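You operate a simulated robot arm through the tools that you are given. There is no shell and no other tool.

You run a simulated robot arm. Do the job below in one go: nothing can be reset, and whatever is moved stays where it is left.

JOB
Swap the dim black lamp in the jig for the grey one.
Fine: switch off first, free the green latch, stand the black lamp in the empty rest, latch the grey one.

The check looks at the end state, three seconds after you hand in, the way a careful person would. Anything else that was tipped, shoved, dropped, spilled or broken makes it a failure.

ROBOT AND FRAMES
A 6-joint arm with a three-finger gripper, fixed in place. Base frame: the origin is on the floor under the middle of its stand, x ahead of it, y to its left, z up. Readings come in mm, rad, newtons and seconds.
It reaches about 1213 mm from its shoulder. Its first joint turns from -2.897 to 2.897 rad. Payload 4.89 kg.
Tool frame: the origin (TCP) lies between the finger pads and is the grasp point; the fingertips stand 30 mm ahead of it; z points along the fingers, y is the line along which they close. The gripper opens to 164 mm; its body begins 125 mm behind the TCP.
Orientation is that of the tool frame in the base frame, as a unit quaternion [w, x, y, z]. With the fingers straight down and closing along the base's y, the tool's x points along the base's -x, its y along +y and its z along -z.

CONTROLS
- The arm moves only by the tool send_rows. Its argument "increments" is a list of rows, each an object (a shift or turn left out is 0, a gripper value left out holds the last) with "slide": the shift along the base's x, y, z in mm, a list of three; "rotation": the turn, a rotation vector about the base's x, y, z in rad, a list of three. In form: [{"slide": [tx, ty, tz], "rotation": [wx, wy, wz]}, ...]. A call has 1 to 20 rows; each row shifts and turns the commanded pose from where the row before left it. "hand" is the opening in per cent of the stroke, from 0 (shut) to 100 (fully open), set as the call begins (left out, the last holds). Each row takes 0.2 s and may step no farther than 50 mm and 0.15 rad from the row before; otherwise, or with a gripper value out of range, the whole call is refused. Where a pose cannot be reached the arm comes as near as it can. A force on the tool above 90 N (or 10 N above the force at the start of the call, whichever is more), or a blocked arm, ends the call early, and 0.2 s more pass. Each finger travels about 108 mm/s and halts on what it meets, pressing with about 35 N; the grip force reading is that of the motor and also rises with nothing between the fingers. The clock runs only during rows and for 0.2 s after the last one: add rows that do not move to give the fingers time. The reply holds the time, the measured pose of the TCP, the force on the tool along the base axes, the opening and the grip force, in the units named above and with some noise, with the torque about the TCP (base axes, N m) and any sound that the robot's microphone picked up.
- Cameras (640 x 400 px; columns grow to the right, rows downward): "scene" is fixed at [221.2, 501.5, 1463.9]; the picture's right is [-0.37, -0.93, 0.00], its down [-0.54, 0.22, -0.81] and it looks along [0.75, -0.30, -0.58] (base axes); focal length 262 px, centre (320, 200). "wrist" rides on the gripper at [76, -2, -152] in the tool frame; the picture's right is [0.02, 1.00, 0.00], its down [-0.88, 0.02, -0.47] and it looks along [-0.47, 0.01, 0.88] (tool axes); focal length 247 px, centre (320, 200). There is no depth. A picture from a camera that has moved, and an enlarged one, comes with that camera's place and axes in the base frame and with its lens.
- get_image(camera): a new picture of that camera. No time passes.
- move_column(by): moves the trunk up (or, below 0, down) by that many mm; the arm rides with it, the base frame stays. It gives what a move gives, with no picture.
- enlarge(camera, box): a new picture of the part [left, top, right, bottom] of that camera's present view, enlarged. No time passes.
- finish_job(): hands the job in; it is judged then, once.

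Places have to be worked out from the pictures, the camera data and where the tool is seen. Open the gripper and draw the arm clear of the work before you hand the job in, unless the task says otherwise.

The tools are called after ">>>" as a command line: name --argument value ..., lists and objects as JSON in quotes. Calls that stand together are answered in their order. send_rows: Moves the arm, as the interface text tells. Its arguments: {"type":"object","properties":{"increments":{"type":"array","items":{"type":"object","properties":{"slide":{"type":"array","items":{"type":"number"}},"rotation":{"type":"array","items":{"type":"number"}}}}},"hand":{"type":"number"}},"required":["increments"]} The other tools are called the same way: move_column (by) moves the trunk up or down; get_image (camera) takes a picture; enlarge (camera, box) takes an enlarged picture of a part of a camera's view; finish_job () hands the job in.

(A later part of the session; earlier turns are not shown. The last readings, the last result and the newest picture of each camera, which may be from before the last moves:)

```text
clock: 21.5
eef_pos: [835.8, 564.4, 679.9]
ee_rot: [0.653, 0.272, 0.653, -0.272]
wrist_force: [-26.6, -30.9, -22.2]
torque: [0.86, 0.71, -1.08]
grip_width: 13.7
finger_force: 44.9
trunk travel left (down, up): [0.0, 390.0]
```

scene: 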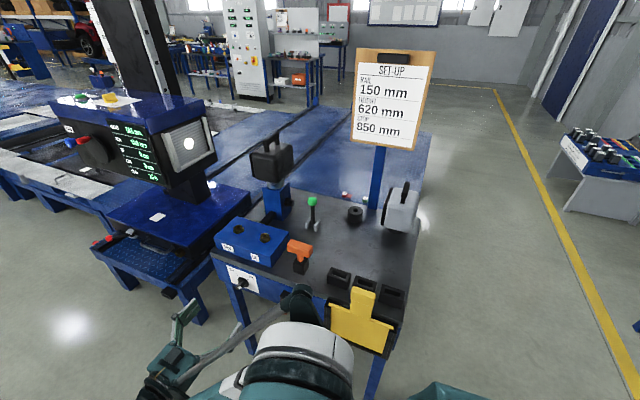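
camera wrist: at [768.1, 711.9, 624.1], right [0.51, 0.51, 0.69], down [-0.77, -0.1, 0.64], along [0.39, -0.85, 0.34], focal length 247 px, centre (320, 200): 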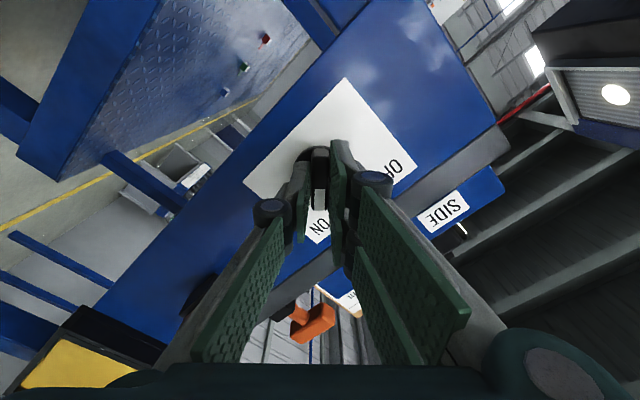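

The load eases but more offset remains; I shift another 2 mm the same way and continue the turn.

>>> send_rows --increments '[{"slide": [-0.8, -0.8, -0.7]}, {"slide": [-0.8, -0.8, -0.7]}, {"slide": [0, 0, 0]}]'

>>> send_rows --increments '[{"rotation": [-0.0926, 0.0926, 0]}, {"rotation": [-0.0926, 0.0926, 0]}, {"rotation": [-0.0926, 0.0926, 0]}]'

>>> enlarge --camera "scene" --box '[215, 260, 265, 310]'

```text
clock: 22.3
eef_pos: [835.7, 565.1, 678.8]
ee_rot: [0.654, 0.268, 0.653, -0.271]
wrist_force: [31.7, 3.6, 6.7]
torque: [0.31, 0.41, 0.68]
grip_width: 14.2
finger_force: 44.9
trunk travel left (down, up): [0.0, 390.0]
```

```text
clock: 23.1
eef_pos: [833.8, 563.9, 680.1]
ee_rot: [0.588, 0.136, 0.693, -0.393]
wrist_force: [44.1, 18.4, 21.1]
torque: [-0.49, -0.31, 1.13]
grip_width: 14.1
finger_force: 45.0
trunk travel left (down, up): [0.0, 390.0]
```

```text
8.00 times, centred on (240, 285) of scene
camera zoom: at [221.2, 501.5, 1463.9], right [-0.37, -0.93, 0.0], down [-0.54, 0.22, -0.81], along [0.75, -0.3, -0.58], focal length 2093 px, centre (960, -480)
```

zoom: 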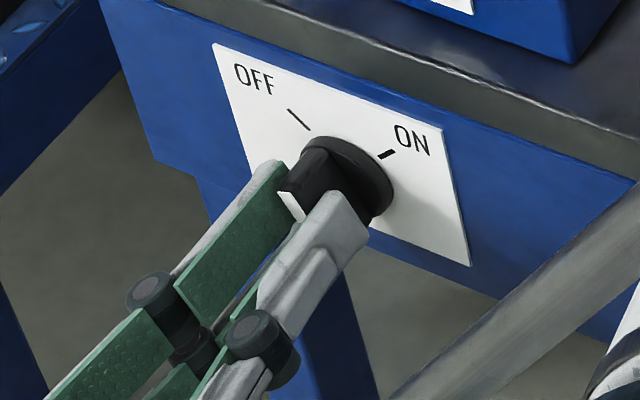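

Turning continues without trouble. I complete the remaining quarter toward OFF.

>>> send_rows --increments '[{"slide": [0.3, 0.3, 0.1], "rotation": [-0.0926, 0.0926, 0]}, {"slide": [0.3, 0.3, 0.1], "rotation": [-0.0926, 0.0926, 0]}, {"slide": [0.3, 0.3, 0.1], "rotation": [-0.0926, 0.0926, 0]}]'

>>> enlarge --camera "scene" --box '[215, 260, 265, 310]'

>>> enlarge --camera "scene" --box '[40, 80, 240, 230]'

```text
clock: 23.9
eef_pos: [833.4, 563.3, 680.3]
ee_rot: [0.499, -0.001, 0.707, -0.501]
wrist_force: [2.9, 0.8, 20.8]
torque: [-0.62, -0.92, 0.64]
grip_width: 13.8
finger_force: 45.0
trunk travel left (down, up): [0.0, 390.0]
```

```text
8.00 times, centred on (240, 285) of scene
camera zoom: at [221.2, 501.5, 1463.9], right [-0.37, -0.93, 0.0], down [-0.54, 0.22, -0.81], along [0.75, -0.3, -0.58], focal length 2093 px, centre (960, -480)
```

zoom: 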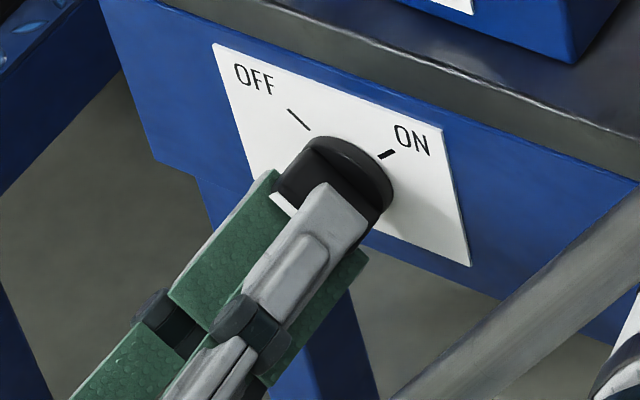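

```text
2.67 times, centred on (140, 155) of scene
camera zoom: at [221.2, 501.5, 1463.9], right [-0.37, -0.93, 0.0], down [-0.54, 0.22, -0.81], along [0.75, -0.3, -0.58], focal length 698 px, centre (800, 320)
```

zoom: 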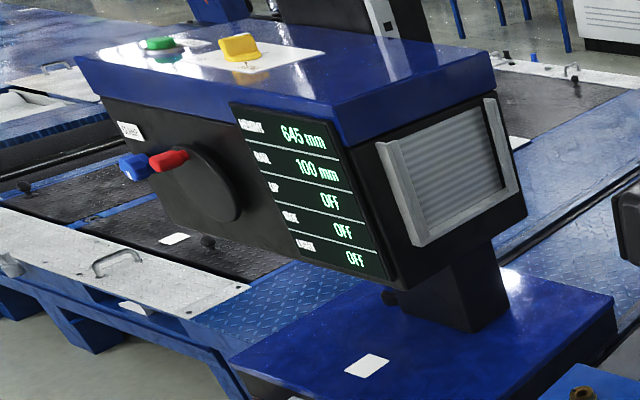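

The tester's readouts say OFF and the beam spot is gone. I open the fingers and back straight out.

>>> send_rows --hand 32 --increments '[{"slide": [0, 0, 0]}, {"slide": [0, 0, 0]}, {"slide": [0, 0, 0]}]'

>>> send_rows --increments '[{"slide": [-12, 12, 0]}, {"slide": [-15, 15, 0]}, {"slide": [-20, 20, 0]}, {"slide": [-20, 20, 0]}, {"slide": [-20, 20, 0]}]'

>>> get_image --camera "wrist"

>>> enlarge --camera "scene" --box '[215, 260, 265, 310]'

```text
clock: 24.7
eef_pos: [834.8, 563.8, 677.9]
ee_rot: [0.5, -0.001, 0.706, -0.501]
wrist_force: [0.5, 0.2, -0.4]
torque: [0.05, -0.01, 0.02]
grip_width: 52.7
finger_force: 0.1
trunk travel left (down, up): [0.0, 390.0]
```

```text
clock: 25.9
eef_pos: [748.6, 651.6, 678.0]
ee_rot: [0.5, -0.001, 0.707, -0.501]
wrist_force: [1.5, -0.6, 0.2]
torque: [0.01, 0.02, 0.01]
grip_width: 52.4
finger_force: 0.1
trunk travel left (down, up): [0.0, 390.0]
```

```text
taken
camera wrist: at [602.2, 720.4, 625.3], right [0.49, 0.49, -0.72], down [0.12, 0.79, 0.61], along [0.86, -0.38, 0.33], focal length 247 px, centre (320, 200)
```

wrist: 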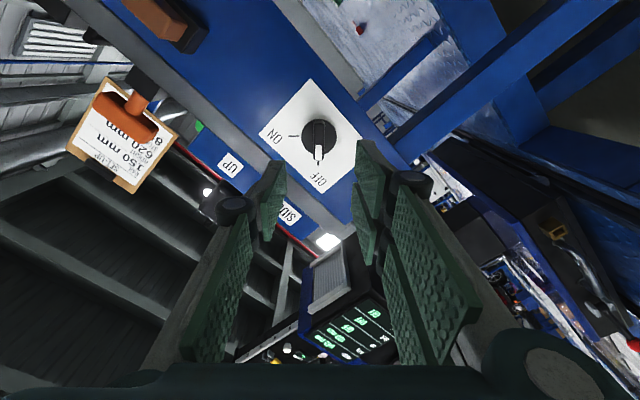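

```text
8.00 times, centred on (240, 285) of scene
camera zoom: at [221.2, 501.5, 1463.9], right [-0.37, -0.93, 0.0], down [-0.54, 0.22, -0.81], along [0.75, -0.3, -0.58], focal length 2093 px, centre (960, -480)
```

zoom: 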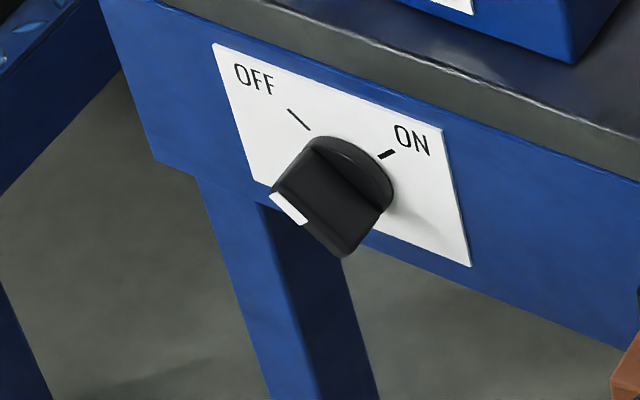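

The knob's white mark now points at OFF. I roll the tool back level and rise in front of the bench, easing the tilt to 45°.

>>> send_rows --increments '[{"slide": [-8, 2, 5], "rotation": [0.0925, -0.0925, 0]}, {"slide": [-8, 2, 5], "rotation": [0.0925, -0.0925, 0]}, {"slide": [-8, 2, 5], "rotation": [0.0925, -0.0925, 0]}, {"slide": [-8, 2, 5], "rotation": [0.0925, -0.0925, 0]}, {"slide": [-8, 2, 5], "rotation": [0.0925, -0.0925, 0]}, {"slide": [-8, 2, 5], "rotation": [0.0925, -0.0925, 0]}]'

>>> send_rows --increments '[{"slide": [-2, -2, 40], "rotation": [0.0694, 0.0694, 0]}, {"slide": [-2, -2, 40], "rotation": [0.0694, 0.0694, 0]}, {"slide": [-2, -2, 40], "rotation": [0.0694, 0.0694, 0]}, {"slide": [-2, -2, 40], "rotation": [0.0694, 0.0694, 0]}, {"slide": [-2, -2, 40], "rotation": [0.0694, 0.0694, 0]}, {"slide": [-2, -2, 40], "rotation": [0.0694, 0.0694, 0]}, {"slide": [-2, -2, 40], "rotation": [0.0694, 0.0694, 0]}, {"slide": [-2, -2, 40], "rotation": [0.0694, 0.0694, 0]}]'

>>> get_image --camera "wrist"

>>> get_image --camera "scene"

```text
clock: 27.3
eef_pos: [699.6, 662.7, 709.0]
ee_rot: [0.653, 0.271, 0.653, -0.272]
wrist_force: [1.0, 0.0, -0.4]
torque: [0.0, -0.03, -0.01]
grip_width: 52.6
finger_force: 0.1
trunk travel left (down, up): [0.0, 390.0]
```

```text
clock: 29.1
eef_pos: [683.5, 649.0, 1027.5]
ee_rot: [0.353, 0.352, 0.854, -0.147]
wrist_force: [0.4, 2.8, -1.5]
torque: [-0.45, -0.09, -0.17]
grip_width: 52.4
finger_force: 0.1
trunk travel left (down, up): [0.0, 390.0]
```

```text
taken
camera wrist: at [569.5, 762.7, 1081.3], right [0.69, 0.72, -0.02], down [0.22, -0.19, 0.96], along [0.69, -0.67, -0.29], focal length 247 px, centre (320, 200)
```

wrist: 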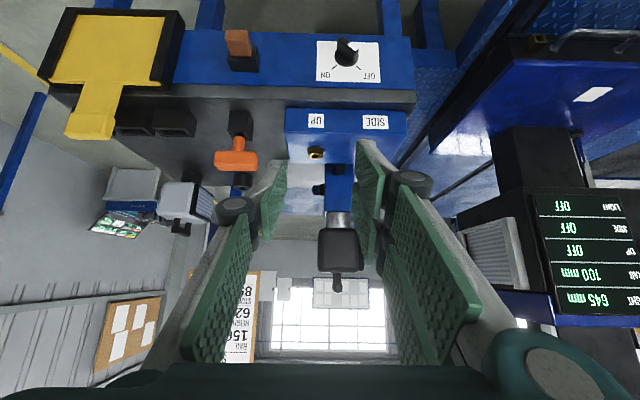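

```text
taken
```

scene: 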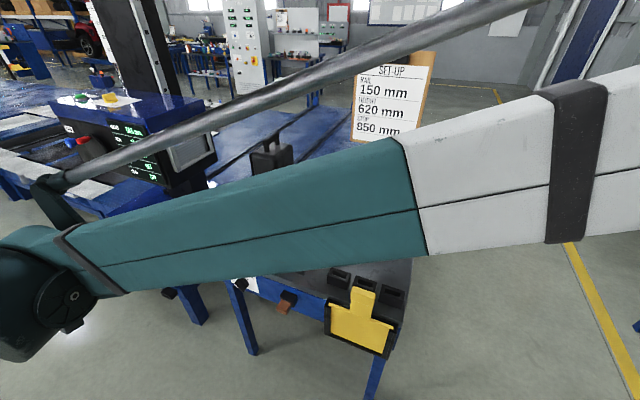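

Next I move over the bench toward the lever at a safe height (z≈1030, above the ball at ~910), tilting to ~30° from vertical.

>>> send_rows --hand 60 --increments '[{"slide": [17, -32, 1], "rotation": [0.0185, 0.0185, 0]}, {"slide": [17, -32, 1], "rotation": [0.0185, 0.0185, 0]}, {"slide": [17, -32, 1], "rotation": [0.0185, 0.0185, 0]}, {"slide": [17, -32, 1], "rotation": [0.0185, 0.0185, 0]}, {"slide": [17, -32, 1], "rotation": [0.0185, 0.0185, 0]}, {"slide": [17, -32, 1], "rotation": [0.0185, 0.0185, 0]}, {"slide": [17, -32, 1], "rotation": [0.0185, 0.0185, 0]}, {"slide": [17, -32, 1], "rotation": [0.0185, 0.0185, 0]}, {"slide": [17, -32, 1], "rotation": [0.0185, 0.0185, 0]}, {"slide": [17, -32, 1], "rotation": [0.0185, 0.0185, 0]}]'

>>> get_image --camera "wrist"

>>> get_image --camera "scene"

```text
clock: 31.3
eef_pos: [854.1, 327.0, 1039.0]
ee_rot: [0.24, 0.368, 0.893, -0.1]
wrist_force: [-0.7, 1.9, 0.7]
torque: [-0.21, -0.11, -0.03]
grip_width: 98.2
finger_force: 0.1
trunk travel left (down, up): [0.0, 390.0]
```

```text
taken
camera wrist: at [752.9, 428.4, 1132.0], right [0.69, 0.72, -0.01], down [0.39, -0.36, 0.85], along [0.61, -0.59, -0.53], focal length 247 px, centre (320, 200)
```

wrist: 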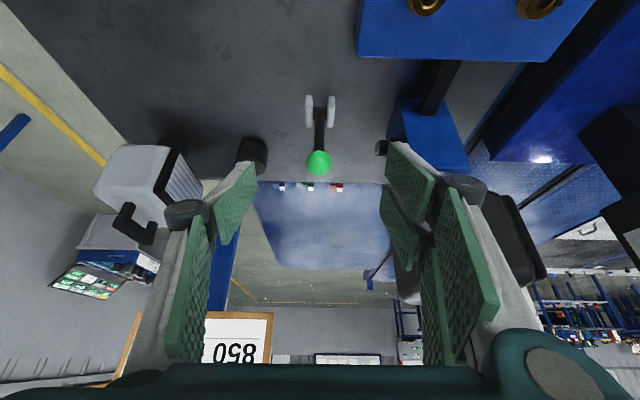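

```text
taken
```

scene: 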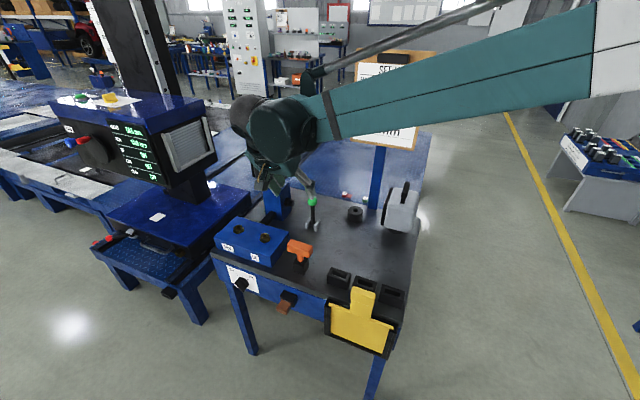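

The lever's ball sits near (936,243,914) with its pivot near (944,239,790), so it's about upright and pivots about the bench-front direction. I go to a pre-grasp 80 mm short at 45° tilt, keeping the palm clear of the black lamp.

>>> send_rows --hand 40 --increments '[{"slide": [10.5, -11, -17], "rotation": [-0.0463, -0.0463, 0]}, {"slide": [10.5, -11, -17], "rotation": [-0.0463, -0.0463, 0]}, {"slide": [10.5, -11, -17], "rotation": [-0.0463, -0.0463, 0]}, {"slide": [10.5, -11, -17], "rotation": [-0.0463, -0.0463, 0]}]'

>>> get_image --camera "wrist"

>>> enlarge --camera "scene" --box '[210, 80, 430, 260]'

```text
clock: 32.3
eef_pos: [895.3, 282.0, 971.9]
ee_rot: [0.354, 0.352, 0.854, -0.147]
wrist_force: [-0.4, -0.3, 0.9]
torque: [0.09, -0.04, 0.12]
grip_width: 65.6
finger_force: 0.0
trunk travel left (down, up): [0.0, 390.0]
```

```text
taken
camera wrist: at [781.2, 397.0, 1024.0], right [0.69, 0.72, -0.02], down [0.22, -0.19, 0.96], along [0.69, -0.67, -0.29], focal length 247 px, centre (320, 200)
```

wrist: 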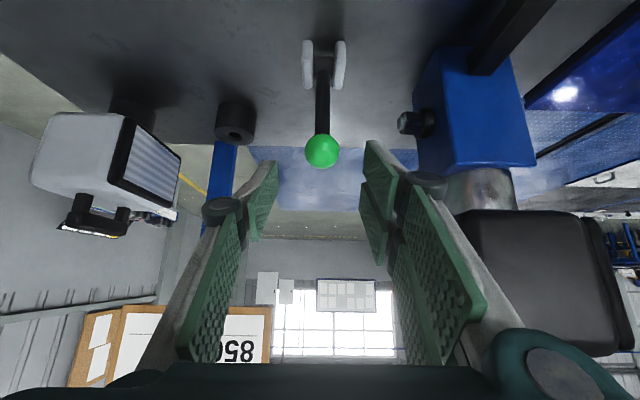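

```text
2.22 times, centred on (320, 170) of scene
camera zoom: at [221.2, 501.5, 1463.9], right [-0.37, -0.93, 0.0], down [-0.54, 0.22, -0.81], along [0.75, -0.3, -0.58], focal length 581 px, centre (320, 267)
```

zoom: 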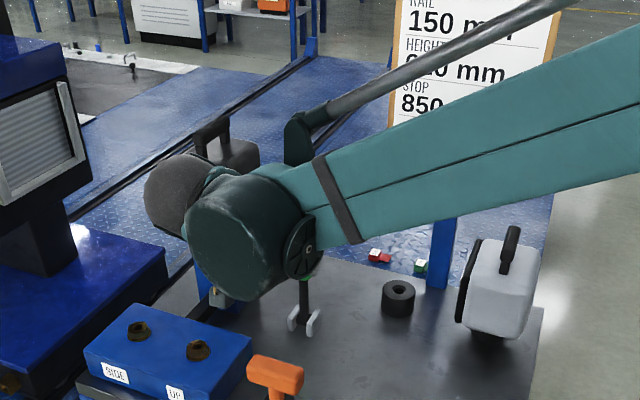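

The ball is 86 mm ahead of the TCP, practically on axis. I advance onto it with fingers open 65 mm on either side.

>>> send_rows --increments '[{"slide": [8.4, -8, -12.7]}, {"slide": [8.4, -8, -12.7]}, {"slide": [8.4, -8, -12.7]}, {"slide": [8.4, -8, -12.7]}, {"slide": [8.4, -8, -12.7]}]'

>>> get_image --camera "wrist"

>>> enlarge --camera "scene" --box '[210, 80, 430, 260]'

```text
clock: 33.5
eef_pos: [936.7, 243.1, 907.5]
ee_rot: [0.354, 0.352, 0.854, -0.148]
wrist_force: [-1.2, -0.4, -0.4]
torque: [0.02, -0.05, 0.06]
grip_width: 65.6
finger_force: 0.1
trunk travel left (down, up): [0.0, 390.0]
```

```text
taken
camera wrist: at [823.6, 357.2, 960.0], right [0.69, 0.72, -0.02], down [0.22, -0.19, 0.96], along [0.69, -0.67, -0.29], focal length 247 px, centre (320, 200)
```

wrist: 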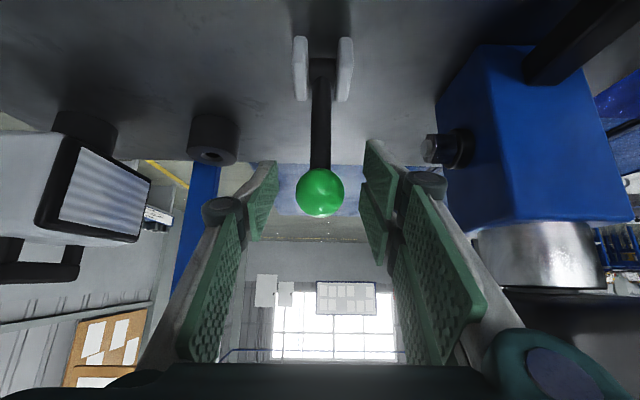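

```text
2.22 times, centred on (320, 170) of scene
camera zoom: at [221.2, 501.5, 1463.9], right [-0.37, -0.93, 0.0], down [-0.54, 0.22, -0.81], along [0.75, -0.3, -0.58], focal length 581 px, centre (320, 267)
```

zoom: 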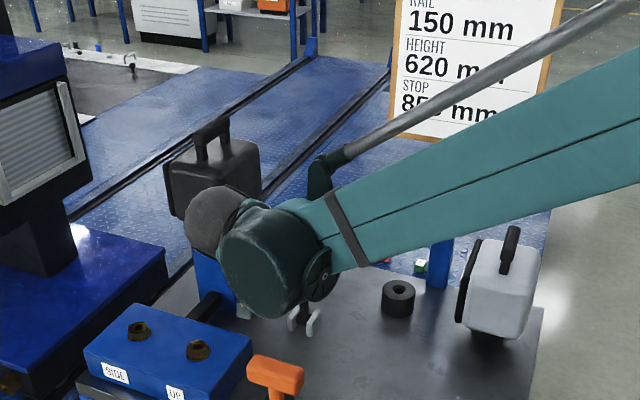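

The ball projects right at the TCP. I close on it.

>>> send_rows --hand 0 --increments '[{"slide": [0, 0, 0]}, {"slide": [0, 0, 0]}, {"slide": [0, 0, 0]}]'

>>> get_image --camera "wrist"

```text
clock: 34.3
eef_pos: [936.8, 241.6, 906.5]
ee_rot: [0.353, 0.353, 0.854, -0.148]
wrist_force: [0.7, -2.6, -2.0]
torque: [-0.14, -0.14, 0.01]
grip_width: 34.1
finger_force: 44.6
trunk travel left (down, up): [0.0, 390.0]
```

```text
taken
camera wrist: at [824.0, 357.1, 959.6], right [0.69, 0.72, -0.02], down [0.22, -0.19, 0.96], along [0.69, -0.67, -0.29], focal length 247 px, centre (320, 200)
```

wrist: 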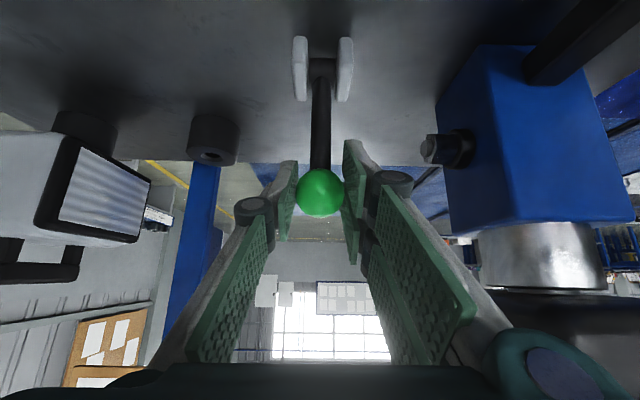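

Grip is centred and force-free. I test the lever gently: 8 mm toward the bench front.

>>> send_rows --increments '[{"slide": [-2.8, 2.8, 0]}, {"slide": [-2.8, 2.8, 0]}, {"slide": [0, 0, 0]}]'

```text
clock: 35.1
eef_pos: [931.7, 247.0, 906.4]
ee_rot: [0.353, 0.352, 0.854, -0.147]
wrist_force: [12.9, -7.5, -6.6]
torque: [-0.83, -0.86, -0.01]
grip_width: 34.3
finger_force: 45.2
trunk travel left (down, up): [0.0, 390.0]
```

It moved with ~15 N resistance. I continue a bit further the same way, following the arc.

>>> send_rows --increments '[{"slide": [-3.5, 3.5, -0.6]}, {"slide": [-3.5, 3.5, -0.8]}, {"slide": [-3.5, 3.5, -1.0]}, {"slide": [0, 0, 0]}]'

>>> get_image --camera "wrist"

```text
clock: 36.1
eef_pos: [921.8, 258.3, 904.7]
ee_rot: [0.355, 0.352, 0.854, -0.147]
wrist_force: [10.8, -4.9, 3.7]
torque: [-0.88, -0.92, 0.04]
grip_width: 33.9
finger_force: 45.0
trunk travel left (down, up): [0.0, 390.0]
```

```text
taken
camera wrist: at [807.4, 373.5, 957.7], right [0.69, 0.72, -0.02], down [0.22, -0.19, 0.96], along [0.69, -0.67, -0.29], focal length 247 px, centre (320, 200)
```

wrist: 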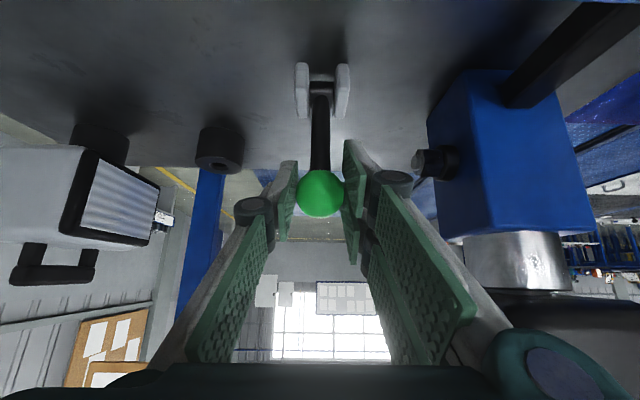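

The lever follows with little friction (~12 N). As it comes forward I steepen the tool so the camera stays clear of the orange handle, and move on along the arc.

>>> send_rows --increments '[{"slide": [-5.05, 5.05, -2.2], "rotation": [0.037, 0.037, 0]}, {"slide": [-5.05, 5.05, -2.7], "rotation": [0.037, 0.037, 0]}, {"slide": [-5.05, 5.05, -3.2], "rotation": [0.037, 0.037, 0]}, {"slide": [-5.05, 5.05, -3.7], "rotation": [0.037, 0.037, 0]}]'

>>> get_image --camera "wrist"

>>> enlarge --camera "scene" --box '[210, 80, 430, 260]'

```text
clock: 37.1
eef_pos: [901.5, 279.2, 894.0]
ee_rot: [0.262, 0.365, 0.887, -0.108]
wrist_force: [7.0, -1.1, 13.1]
torque: [-1.03, -0.93, 0.03]
grip_width: 33.9
finger_force: 45.0
trunk travel left (down, up): [0.0, 390.0]
```

```text
taken
camera wrist: at [797.6, 383.2, 978.2], right [0.69, 0.72, -0.01], down [0.36, -0.32, 0.88], along [0.63, -0.61, -0.48], focal length 247 px, centre (320, 200)
```

wrist: 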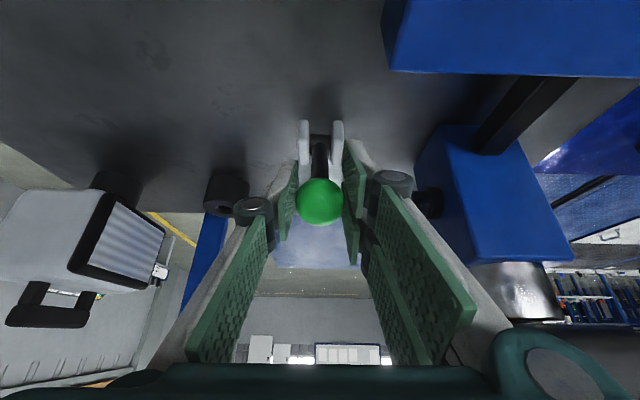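

```text
2.22 times, centred on (320, 170) of scene
camera zoom: at [221.2, 501.5, 1463.9], right [-0.37, -0.93, 0.0], down [-0.54, 0.22, -0.81], along [0.75, -0.3, -0.58], focal length 581 px, centre (320, 267)
```

zoom: 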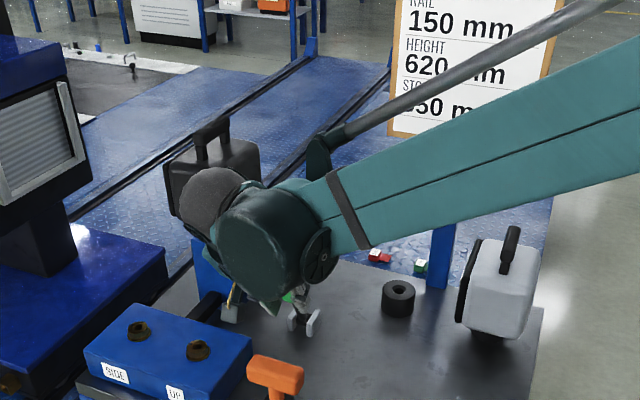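

The lever keeps following. I continue the arc to ~45° and steepen the tool further.

>>> send_rows --increments '[{"slide": [-4.4, 4.4, -3.6], "rotation": [0.037, 0.037, 0]}, {"slide": [-4.4, 4.4, -4.0], "rotation": [0.037, 0.037, 0]}, {"slide": [-4.4, 4.4, -4.5], "rotation": [0.037, 0.037, 0]}, {"slide": [-4.4, 4.4, -5.0], "rotation": [0.037, 0.037, 0]}]'

>>> get_image --camera "wrist"

>>> enlarge --camera "scene" --box '[210, 80, 430, 260]'

```text
clock: 38.1
eef_pos: [883.4, 296.5, 875.2]
ee_rot: [0.168, 0.375, 0.909, -0.07]
wrist_force: [10.6, 2.3, 10.1]
torque: [-0.98, -0.86, 0.18]
grip_width: 33.7
finger_force: 44.8
trunk travel left (down, up): [0.0, 390.0]
```

```text
taken
camera wrist: at [795.0, 385.9, 989.8], right [0.69, 0.72, -0.01], down [0.48, -0.45, 0.76], along [0.54, -0.53, -0.65], focal length 247 px, centre (320, 200)
```

wrist: 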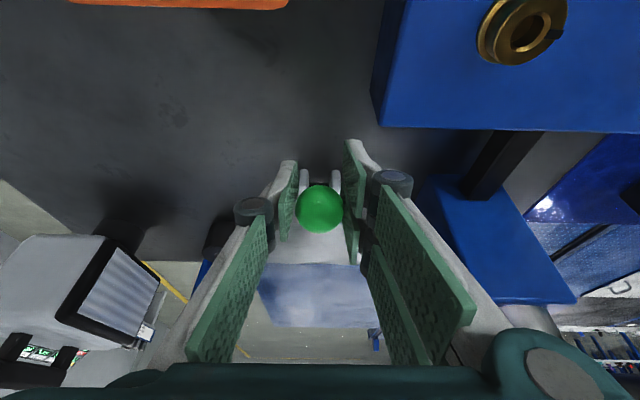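

```text
2.22 times, centred on (320, 170) of scene
camera zoom: at [221.2, 501.5, 1463.9], right [-0.37, -0.93, 0.0], down [-0.54, 0.22, -0.81], along [0.75, -0.3, -0.58], focal length 581 px, centre (320, 267)
```

zoom: 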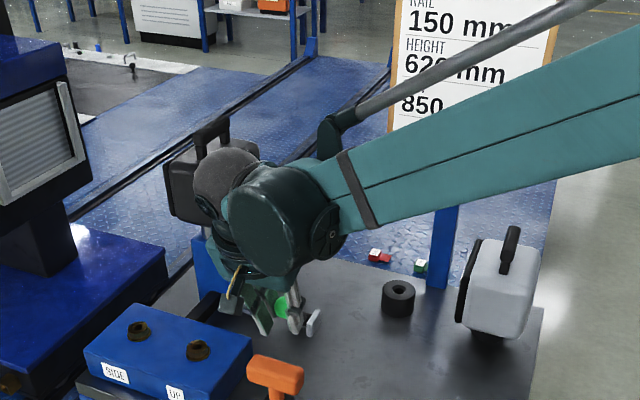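

No stop yet at ~45°. I go on to about 60°, reading the force.

>>> send_rows --increments '[{"slide": [-3.6, 3.6, -5.2], "rotation": [0.01, 0.01, 0]}, {"slide": [-3.4, 3.4, -5.8], "rotation": [0.01, 0.01, 0]}, {"slide": [-3.2, 3.2, -6.4], "rotation": [0.01, 0.01, 0]}, {"slide": [-3.0, 3.0, -6.9], "rotation": [0.01, 0.01, 0]}]'

>>> get_image --camera "wrist"

```text
clock: 39.1
eef_pos: [869.7, 310.6, 852.7]
ee_rot: [0.144, 0.376, 0.913, -0.059]
wrist_force: [2.9, 10.6, 12.2]
torque: [-0.98, -0.8, 0.41]
grip_width: 32.8
finger_force: 44.7
trunk travel left (down, up): [0.0, 390.0]
```

```text
taken
camera wrist: at [785.9, 395.2, 972.9], right [0.69, 0.72, -0.01], down [0.51, -0.47, 0.72], along [0.52, -0.5, -0.69], focal length 247 px, centre (320, 200)
```

wrist: 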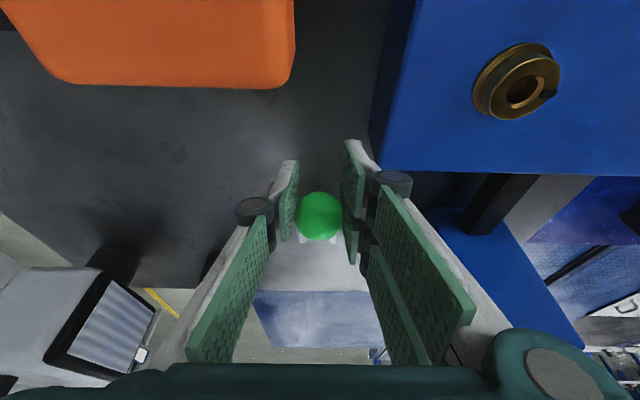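

The ball is sliding a little in the pads at about 50° and the blue box is now close beside the right fingers. I check the clearance before going on.

>>> enlarge --camera "wrist" --box '[250, 90, 450, 270]'

>>> enlarge --camera "scene" --box '[230, 150, 340, 270]'

```text
2.22 times, centred on (350, 180) of wrist
camera zoom: at [785.9, 395.2, 972.9], right [0.69, 0.72, -0.01], down [0.51, -0.47, 0.72], along [0.52, -0.5, -0.69], focal length 549 px, centre (253, 244)
```

zoom: 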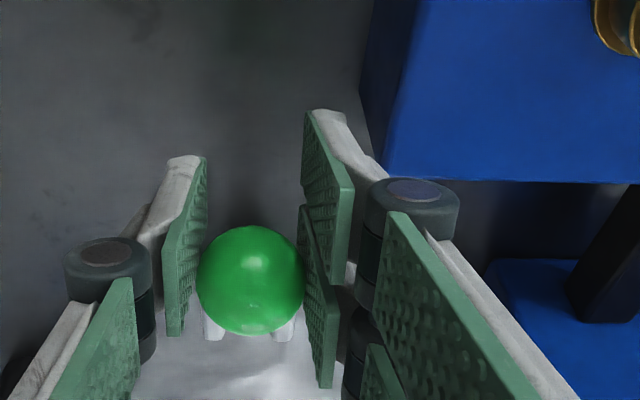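

```text
3.33 times, centred on (285, 210) of scene
camera zoom: at [221.2, 501.5, 1463.9], right [-0.37, -0.93, 0.0], down [-0.54, 0.22, -0.81], along [0.75, -0.3, -0.58], focal length 872 px, centre (437, 167)
```

zoom: 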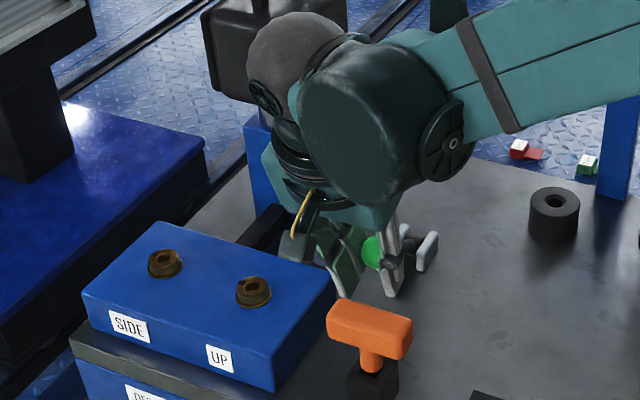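

The right fingertips are very near the blue box's back corner. I recentre on the ball (away from the box) before opening just slightly.

>>> send_rows --increments '[{"slide": [3.5, -3.5, 2.5]}, {"slide": [3.5, -3.5, 2.5]}, {"slide": [1.5, -1.5, 2]}, {"slide": [0, 0, 0]}]'

>>> get_image --camera "wrist"

```text
clock: 40.1
eef_pos: [879.1, 301.7, 858.8]
ee_rot: [0.145, 0.376, 0.913, -0.06]
wrist_force: [-18.7, 27.2, 20.1]
torque: [0.08, 0.09, 0.06]
grip_width: 33.3
finger_force: 45.5
trunk travel left (down, up): [0.0, 390.0]
```

```text
taken
camera wrist: at [794.4, 386.6, 980.6], right [0.69, 0.72, -0.01], down [0.5, -0.47, 0.72], along [0.52, -0.5, -0.69], focal length 247 px, centre (320, 200)
```

wrist: 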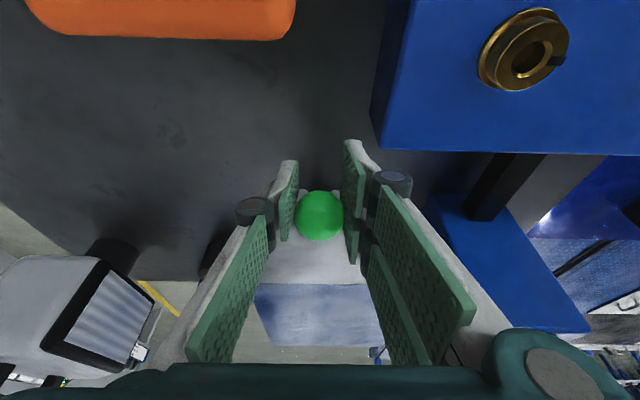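

The ball is just sticking in the pads (radial load only). The fingers are now clear of the box, so I open slightly to release it.

>>> send_rows --hand 27 --increments '[{"slide": [0, 0, 0]}, {"slide": [0, 0, 0]}]'

>>> get_image --camera "wrist"

>>> enlarge --camera "scene" --box '[230, 150, 340, 270]'

```text
clock: 40.7
eef_pos: [880.7, 301.5, 859.0]
ee_rot: [0.143, 0.378, 0.913, -0.06]
wrist_force: [0.1, 0.5, 0.3]
torque: [0.0, 0.01, 0.02]
grip_width: 44.5
finger_force: 0.0
trunk travel left (down, up): [0.0, 390.0]
```

```text
taken
camera wrist: at [795.8, 385.4, 979.3], right [0.69, 0.72, -0.01], down [0.51, -0.48, 0.72], along [0.52, -0.5, -0.69], focal length 247 px, centre (320, 200)
```

wrist: 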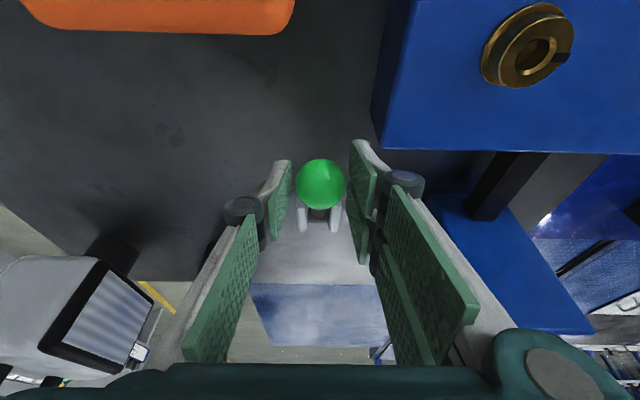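

```text
3.33 times, centred on (285, 210) of scene
camera zoom: at [221.2, 501.5, 1463.9], right [-0.37, -0.93, 0.0], down [-0.54, 0.22, -0.81], along [0.75, -0.3, -0.58], focal length 872 px, centre (437, 167)
```

zoom: 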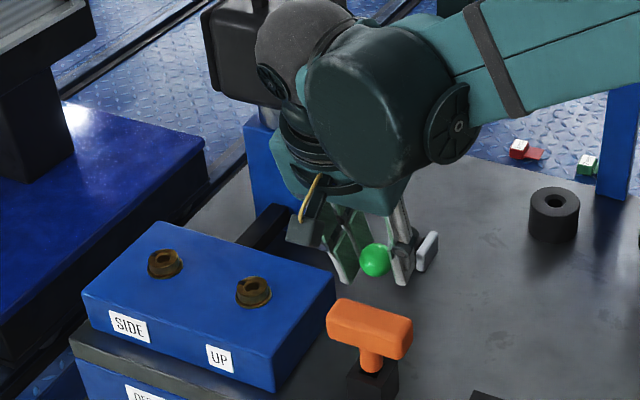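

The lever sits now at about 55° toward the front and stays there. I lift the hand straight up clear of it and look.

>>> send_rows --increments '[{"slide": [2, -2, 15]}, {"slide": [2, -2, 20]}, {"slide": [0, 0, 30]}, {"slide": [0, 0, 40]}, {"slide": [0, 0, 40]}, {"slide": [0, 0, 0]}]'

>>> get_image --camera "wrist"

>>> enlarge --camera "scene" --box '[230, 120, 360, 260]'

```text
clock: 42.1
eef_pos: [881.5, 296.3, 1003.7]
ee_rot: [0.143, 0.376, 0.914, -0.06]
wrist_force: [0.2, -0.4, -0.8]
torque: [-0.05, 0.01, -0.01]
grip_width: 44.3
finger_force: 0.1
trunk travel left (down, up): [0.0, 390.0]
```

```text
taken
camera wrist: at [798.5, 381.4, 1124.1], right [0.69, 0.72, -0.01], down [0.51, -0.47, 0.72], along [0.52, -0.5, -0.69], focal length 247 px, centre (320, 200)
```

wrist: 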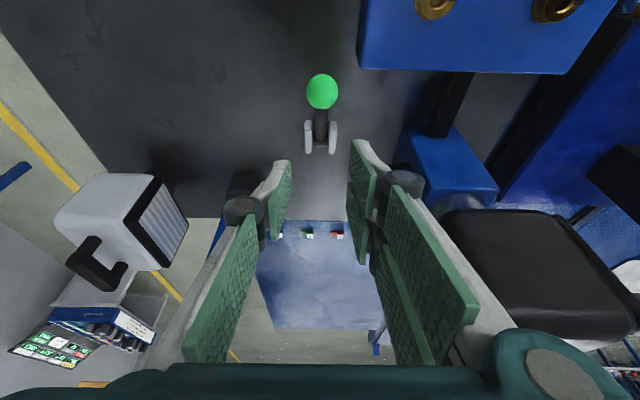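

```text
2.86 times, centred on (295, 190) of scene
camera zoom: at [221.2, 501.5, 1463.9], right [-0.37, -0.93, 0.0], down [-0.54, 0.22, -0.81], along [0.75, -0.3, -0.58], focal length 747 px, centre (391, 229)
```

zoom: 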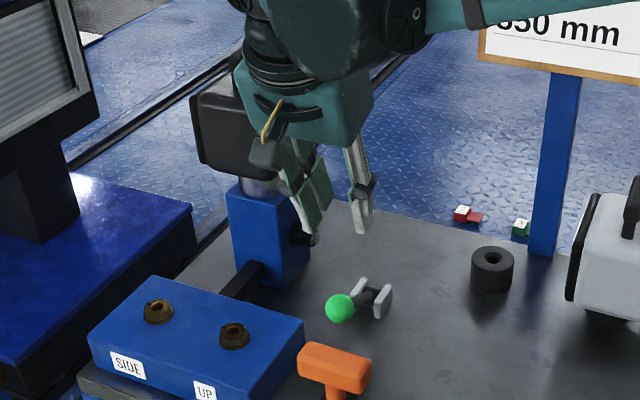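

The lever rests ~56° forward. To be sure it is fully over, I'll press the ball down gently from above with closed fingers and feel for a stop.

>>> send_rows --hand 0 --increments '[{"slide": [-3, 3, -20]}, {"slide": [-3, 3, -20]}, {"slide": [-3, 3, -20]}, {"slide": [-2.5, 3, -16]}, {"slide": [0, 0, 0]}]'

>>> get_image --camera "wrist"

```text
clock: 43.3
eef_pos: [872.4, 308.2, 928.2]
ee_rot: [0.144, 0.377, 0.913, -0.06]
wrist_force: [0.9, -0.8, 0.7]
torque: [0.03, 0.05, 0.02]
grip_width: 0.0
finger_force: 35.2
trunk travel left (down, up): [0.0, 390.0]
```

```text
taken
camera wrist: at [787.6, 394.1, 1048.7], right [0.69, 0.72, -0.01], down [0.51, -0.47, 0.72], along [0.52, -0.5, -0.69], focal length 247 px, centre (320, 200)
```

wrist: 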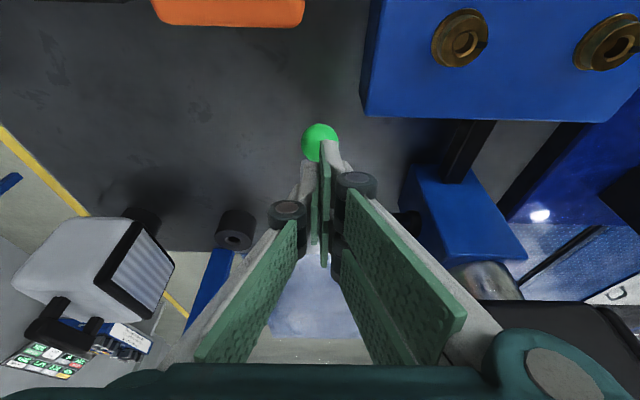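

The fingertips are just above and behind the ball. I press down in small steps.

>>> send_rows --increments '[{"slide": [0, 0, -8]}, {"slide": [0, 0, -8]}, {"slide": [0, 0, -6]}, {"slide": [0, 0, -5]}, {"slide": [0, 0, -5]}]'

>>> get_image --camera "wrist"

```text
clock: 44.5
eef_pos: [871.5, 308.5, 896.2]
ee_rot: [0.144, 0.377, 0.913, -0.06]
wrist_force: [-0.3, -0.4, -0.2]
torque: [0.01, 0.01, -0.01]
grip_width: 0.1
finger_force: 34.9
trunk travel left (down, up): [0.0, 390.0]
```

```text
taken
camera wrist: at [787.4, 393.9, 1016.5], right [0.69, 0.72, -0.01], down [0.51, -0.47, 0.72], along [0.52, -0.5, -0.69], focal length 247 px, centre (320, 200)
```

wrist: 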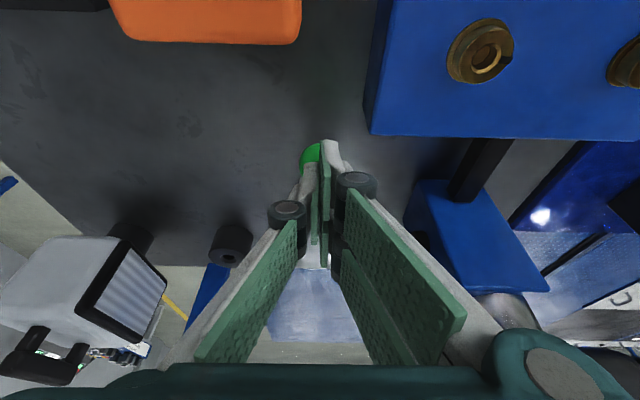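

No contact yet. I continue down slowly.

>>> send_rows --increments '[{"slide": [0, 0, -4]}, {"slide": [0, 0, -4]}, {"slide": [0, 0, -4]}, {"slide": [0, 0, -4]}]'

```text
clock: 45.2
eef_pos: [870.8, 309.7, 893.4]
ee_rot: [0.146, 0.376, 0.913, -0.058]
wrist_force: [-10.9, -0.7, 63.0]
torque: [-0.3, 0.06, 0.02]
grip_width: 6.2
finger_force: 45.4
trunk travel left (down, up): [0.0, 390.0]
stopped in row 3: the force on the tool passed its limit at 98 N (the readings are from after the stop); the commanded pose is now the measured one
```

The ball is solid there — the lever is at its forward stop. I back off upward at once.

>>> send_rows --increments '[{"slide": [0, 0, 15]}, {"slide": [2, -2, 30]}, {"slide": [2, -2, 40]}, {"slide": [0, 0, 45]}, {"slide": [0, 0, 45]}]'

>>> get_image --camera "wrist"

>>> get_image --camera "scene"

```text
clock: 46.4
eef_pos: [877.5, 305.7, 1062.6]
ee_rot: [0.145, 0.375, 0.914, -0.059]
wrist_force: [1.3, 0.4, -0.5]
torque: [-0.12, 0.17, -0.1]
grip_width: 0.0
finger_force: 45.3
trunk travel left (down, up): [0.0, 390.0]
```

```text
taken
camera wrist: at [793.8, 390.8, 1183.1], right [0.69, 0.72, -0.01], down [0.5, -0.47, 0.72], along [0.52, -0.5, -0.69], focal length 247 px, centre (320, 200)
```

wrist: 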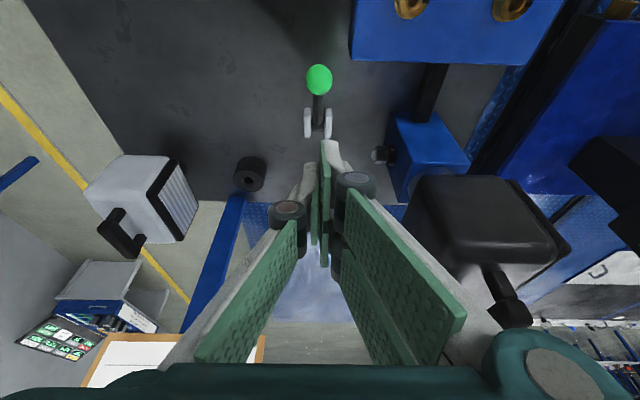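

```text
taken
```

scene: 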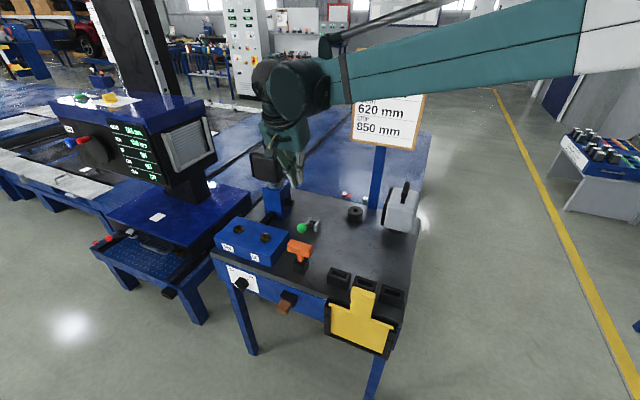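

The lever stays forward. Now the lamp: I go up first, then move sideways to look at the black lamp's handle from above.

>>> send_rows --hand 40 --increments '[{"slide": [0, 0, 45]}, {"slide": [0, 0, 45]}, {"slide": [0, 0, 45]}, {"slide": [18, 20, 10]}, {"slide": [18, 20, 10]}, {"slide": [18, 20, 5]}, {"slide": [18, 20, 0]}, {"slide": [18, 20, 0]}, {"slide": [18, 20, 0]}]'

>>> get_image --camera "wrist"

>>> get_image --camera "scene"

```text
clock: 48.4
eef_pos: [985.0, 425.9, 1224.6]
ee_rot: [0.145, 0.376, 0.913, -0.059]
wrist_force: [-0.2, -1.2, 1.7]
torque: [0.23, -0.09, 0.07]
grip_width: 65.8
finger_force: 0.0
trunk travel left (down, up): [0.0, 390.0]
```

```text
taken
camera wrist: at [900.1, 509.9, 1345.8], right [0.69, 0.72, -0.01], down [0.5, -0.47, 0.72], along [0.52, -0.5, -0.69], focal length 247 px, centre (320, 200)
```

wrist: 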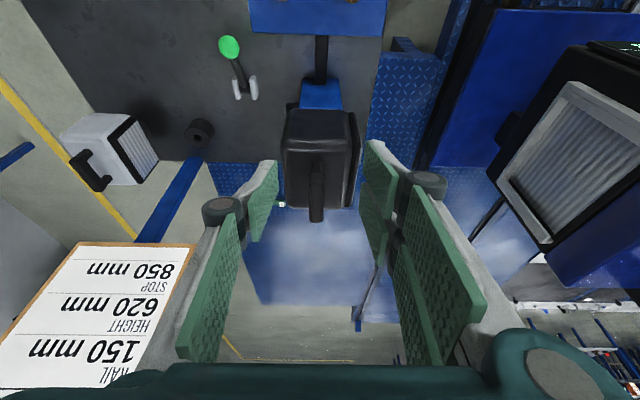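

```text
taken
```

scene: 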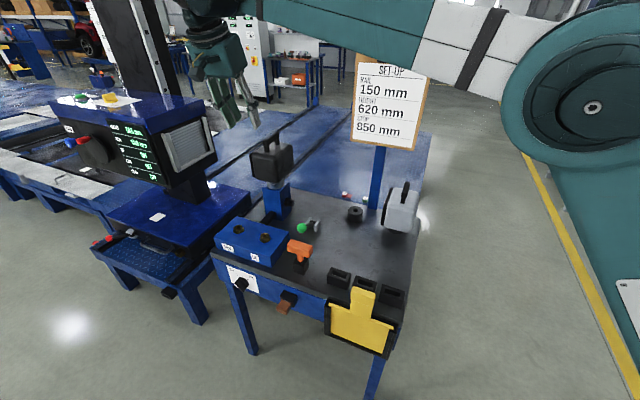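

The black lamp is nearly on the tool axis, handle bar running along the bench depth. I zoom to measure it.

>>> enlarge --camera "wrist" --box '[250, 80, 390, 240]'

>>> enlarge --camera "scene" --box '[230, 120, 320, 220]'

```text
2.50 times, centred on (320, 160) of wrist
camera zoom: at [900.1, 509.9, 1345.8], right [0.69, 0.72, -0.01], down [0.5, -0.47, 0.72], along [0.52, -0.5, -0.69], focal length 617 px, centre (320, 300)
```

zoom: 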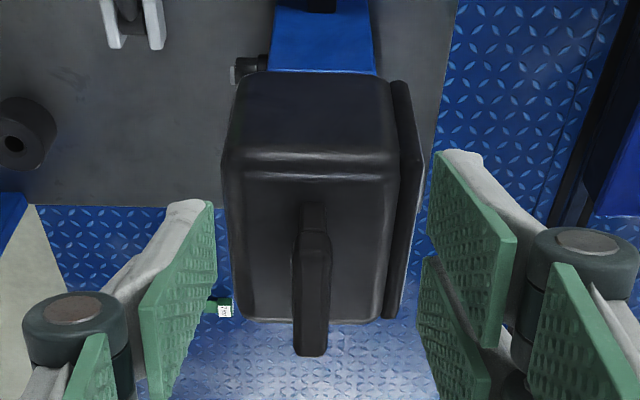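

```text
4.00 times, centred on (275, 170) of scene
camera zoom: at [221.2, 501.5, 1463.9], right [-0.37, -0.93, 0.0], down [-0.54, 0.22, -0.81], along [0.75, -0.3, -0.58], focal length 1046 px, centre (500, 320)
```

zoom: 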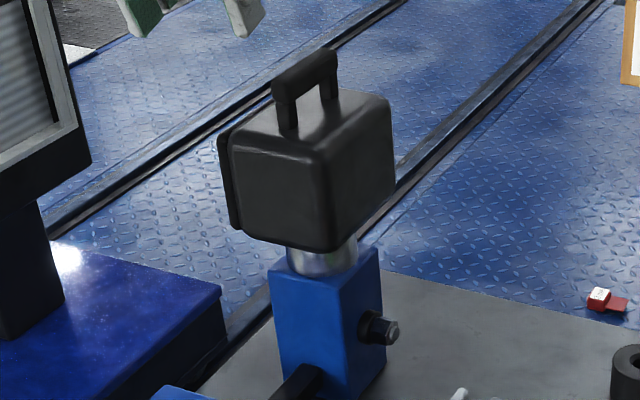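

The handle bar's centre works out near (1062,346,1118), ~50 mm above the lamp's top. I go to a pre-grasp 80 mm back along a 30° tilted tool axis.

>>> send_rows --increments '[{"slide": [12.2, -12.9, -9.3], "rotation": [-0.039, -0.039, 0]}, {"slide": [12.2, -12.9, -9.3], "rotation": [-0.039, -0.039, 0]}, {"slide": [12.2, -12.9, -9.3], "rotation": [-0.039, -0.039, 0]}, {"slide": [12.2, -12.9, -9.3], "rotation": [-0.039, -0.039, 0]}]'

>>> get_image --camera "wrist"

>>> enlarge --camera "scene" --box '[200, 60, 340, 200]'

```text
clock: 49.4
eef_pos: [1034.6, 376.3, 1188.7]
ee_rot: [0.245, 0.367, 0.892, -0.1]
wrist_force: [-0.8, -0.3, 0.1]
torque: [-0.03, -0.06, 0.02]
grip_width: 65.4
finger_force: 0.1
trunk travel left (down, up): [0.0, 390.0]
```

```text
taken
camera wrist: at [932.5, 475.6, 1278.6], right [0.69, 0.72, -0.01], down [0.38, -0.35, 0.86], along [0.62, -0.6, -0.52], focal length 247 px, centre (320, 200)
```

wrist: 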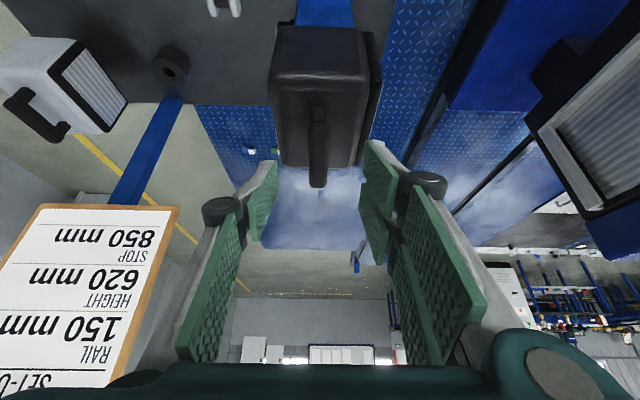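

```text
2.86 times, centred on (270, 130) of scene
camera zoom: at [221.2, 501.5, 1463.9], right [-0.37, -0.93, 0.0], down [-0.54, 0.22, -0.81], along [0.75, -0.3, -0.58], focal length 747 px, centre (463, 400)
```

zoom: 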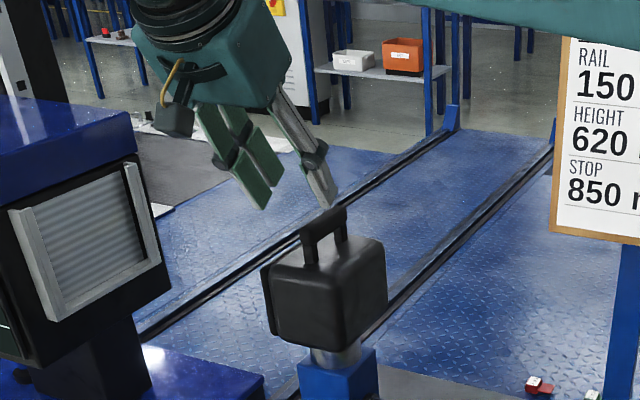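

I zoom in to get the bar's ends relative to the tool axis.

>>> enlarge --camera "wrist" --box '[240, 20, 400, 220]'

>>> enlarge --camera "scene" --box '[240, 95, 300, 165]'

```text
2.00 times, centred on (320, 120) of wrist
camera zoom: at [932.5, 475.6, 1278.6], right [0.69, 0.72, -0.01], down [0.38, -0.35, 0.86], along [0.62, -0.6, -0.52], focal length 494 px, centre (320, 360)
```

zoom: 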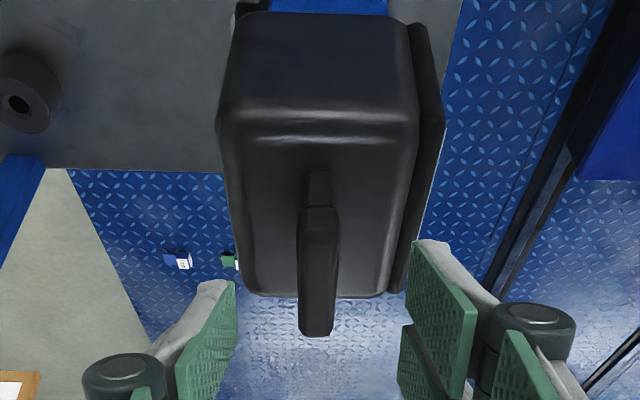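

```text
5.71 times, centred on (270, 130) of scene
camera zoom: at [221.2, 501.5, 1463.9], right [-0.37, -0.93, 0.0], down [-0.54, 0.22, -0.81], along [0.75, -0.3, -0.58], focal length 1495 px, centre (606, 600)
```

zoom: 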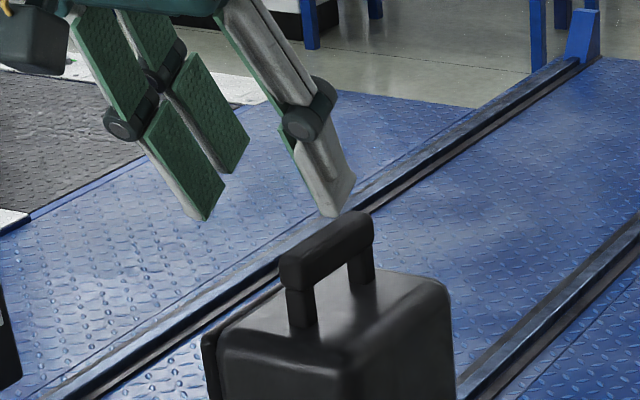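

The bar is within ~2 mm of the tool axis, ~80 mm ahead. I advance 60 mm and look again.

>>> send_rows --increments '[{"slide": [5.3, -5.3, -13]}, {"slide": [5.3, -5.3, -13]}, {"slide": [5.3, -5.3, -13]}, {"slide": [5.3, -5.3, -13]}]'

>>> get_image --camera "wrist"

>>> enlarge --camera "scene" --box '[240, 95, 300, 165]'

```text
clock: 50.4
eef_pos: [1054.3, 353.2, 1133.6]
ee_rot: [0.244, 0.368, 0.892, -0.101]
wrist_force: [0.6, 0.2, 0.2]
torque: [-0.03, -0.03, 0.03]
grip_width: 65.5
finger_force: 0.0
trunk travel left (down, up): [0.0, 390.0]
```

```text
taken
camera wrist: at [953.2, 454.6, 1226.1], right [0.69, 0.72, -0.01], down [0.38, -0.35, 0.86], along [0.61, -0.59, -0.52], focal length 247 px, centre (320, 200)
```

wrist: 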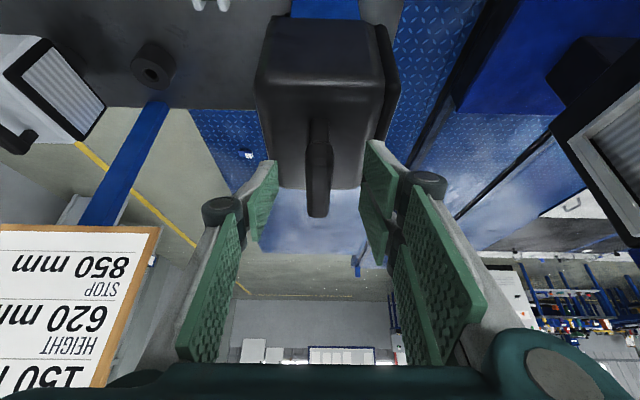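

```text
5.71 times, centred on (270, 130) of scene
camera zoom: at [221.2, 501.5, 1463.9], right [-0.37, -0.93, 0.0], down [-0.54, 0.22, -0.81], along [0.75, -0.3, -0.58], focal length 1495 px, centre (606, 600)
```

zoom: 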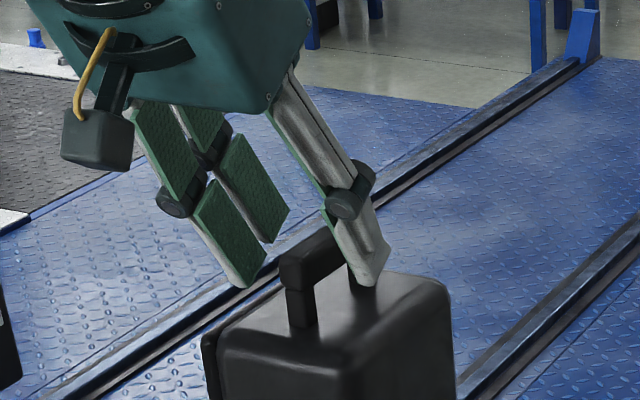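

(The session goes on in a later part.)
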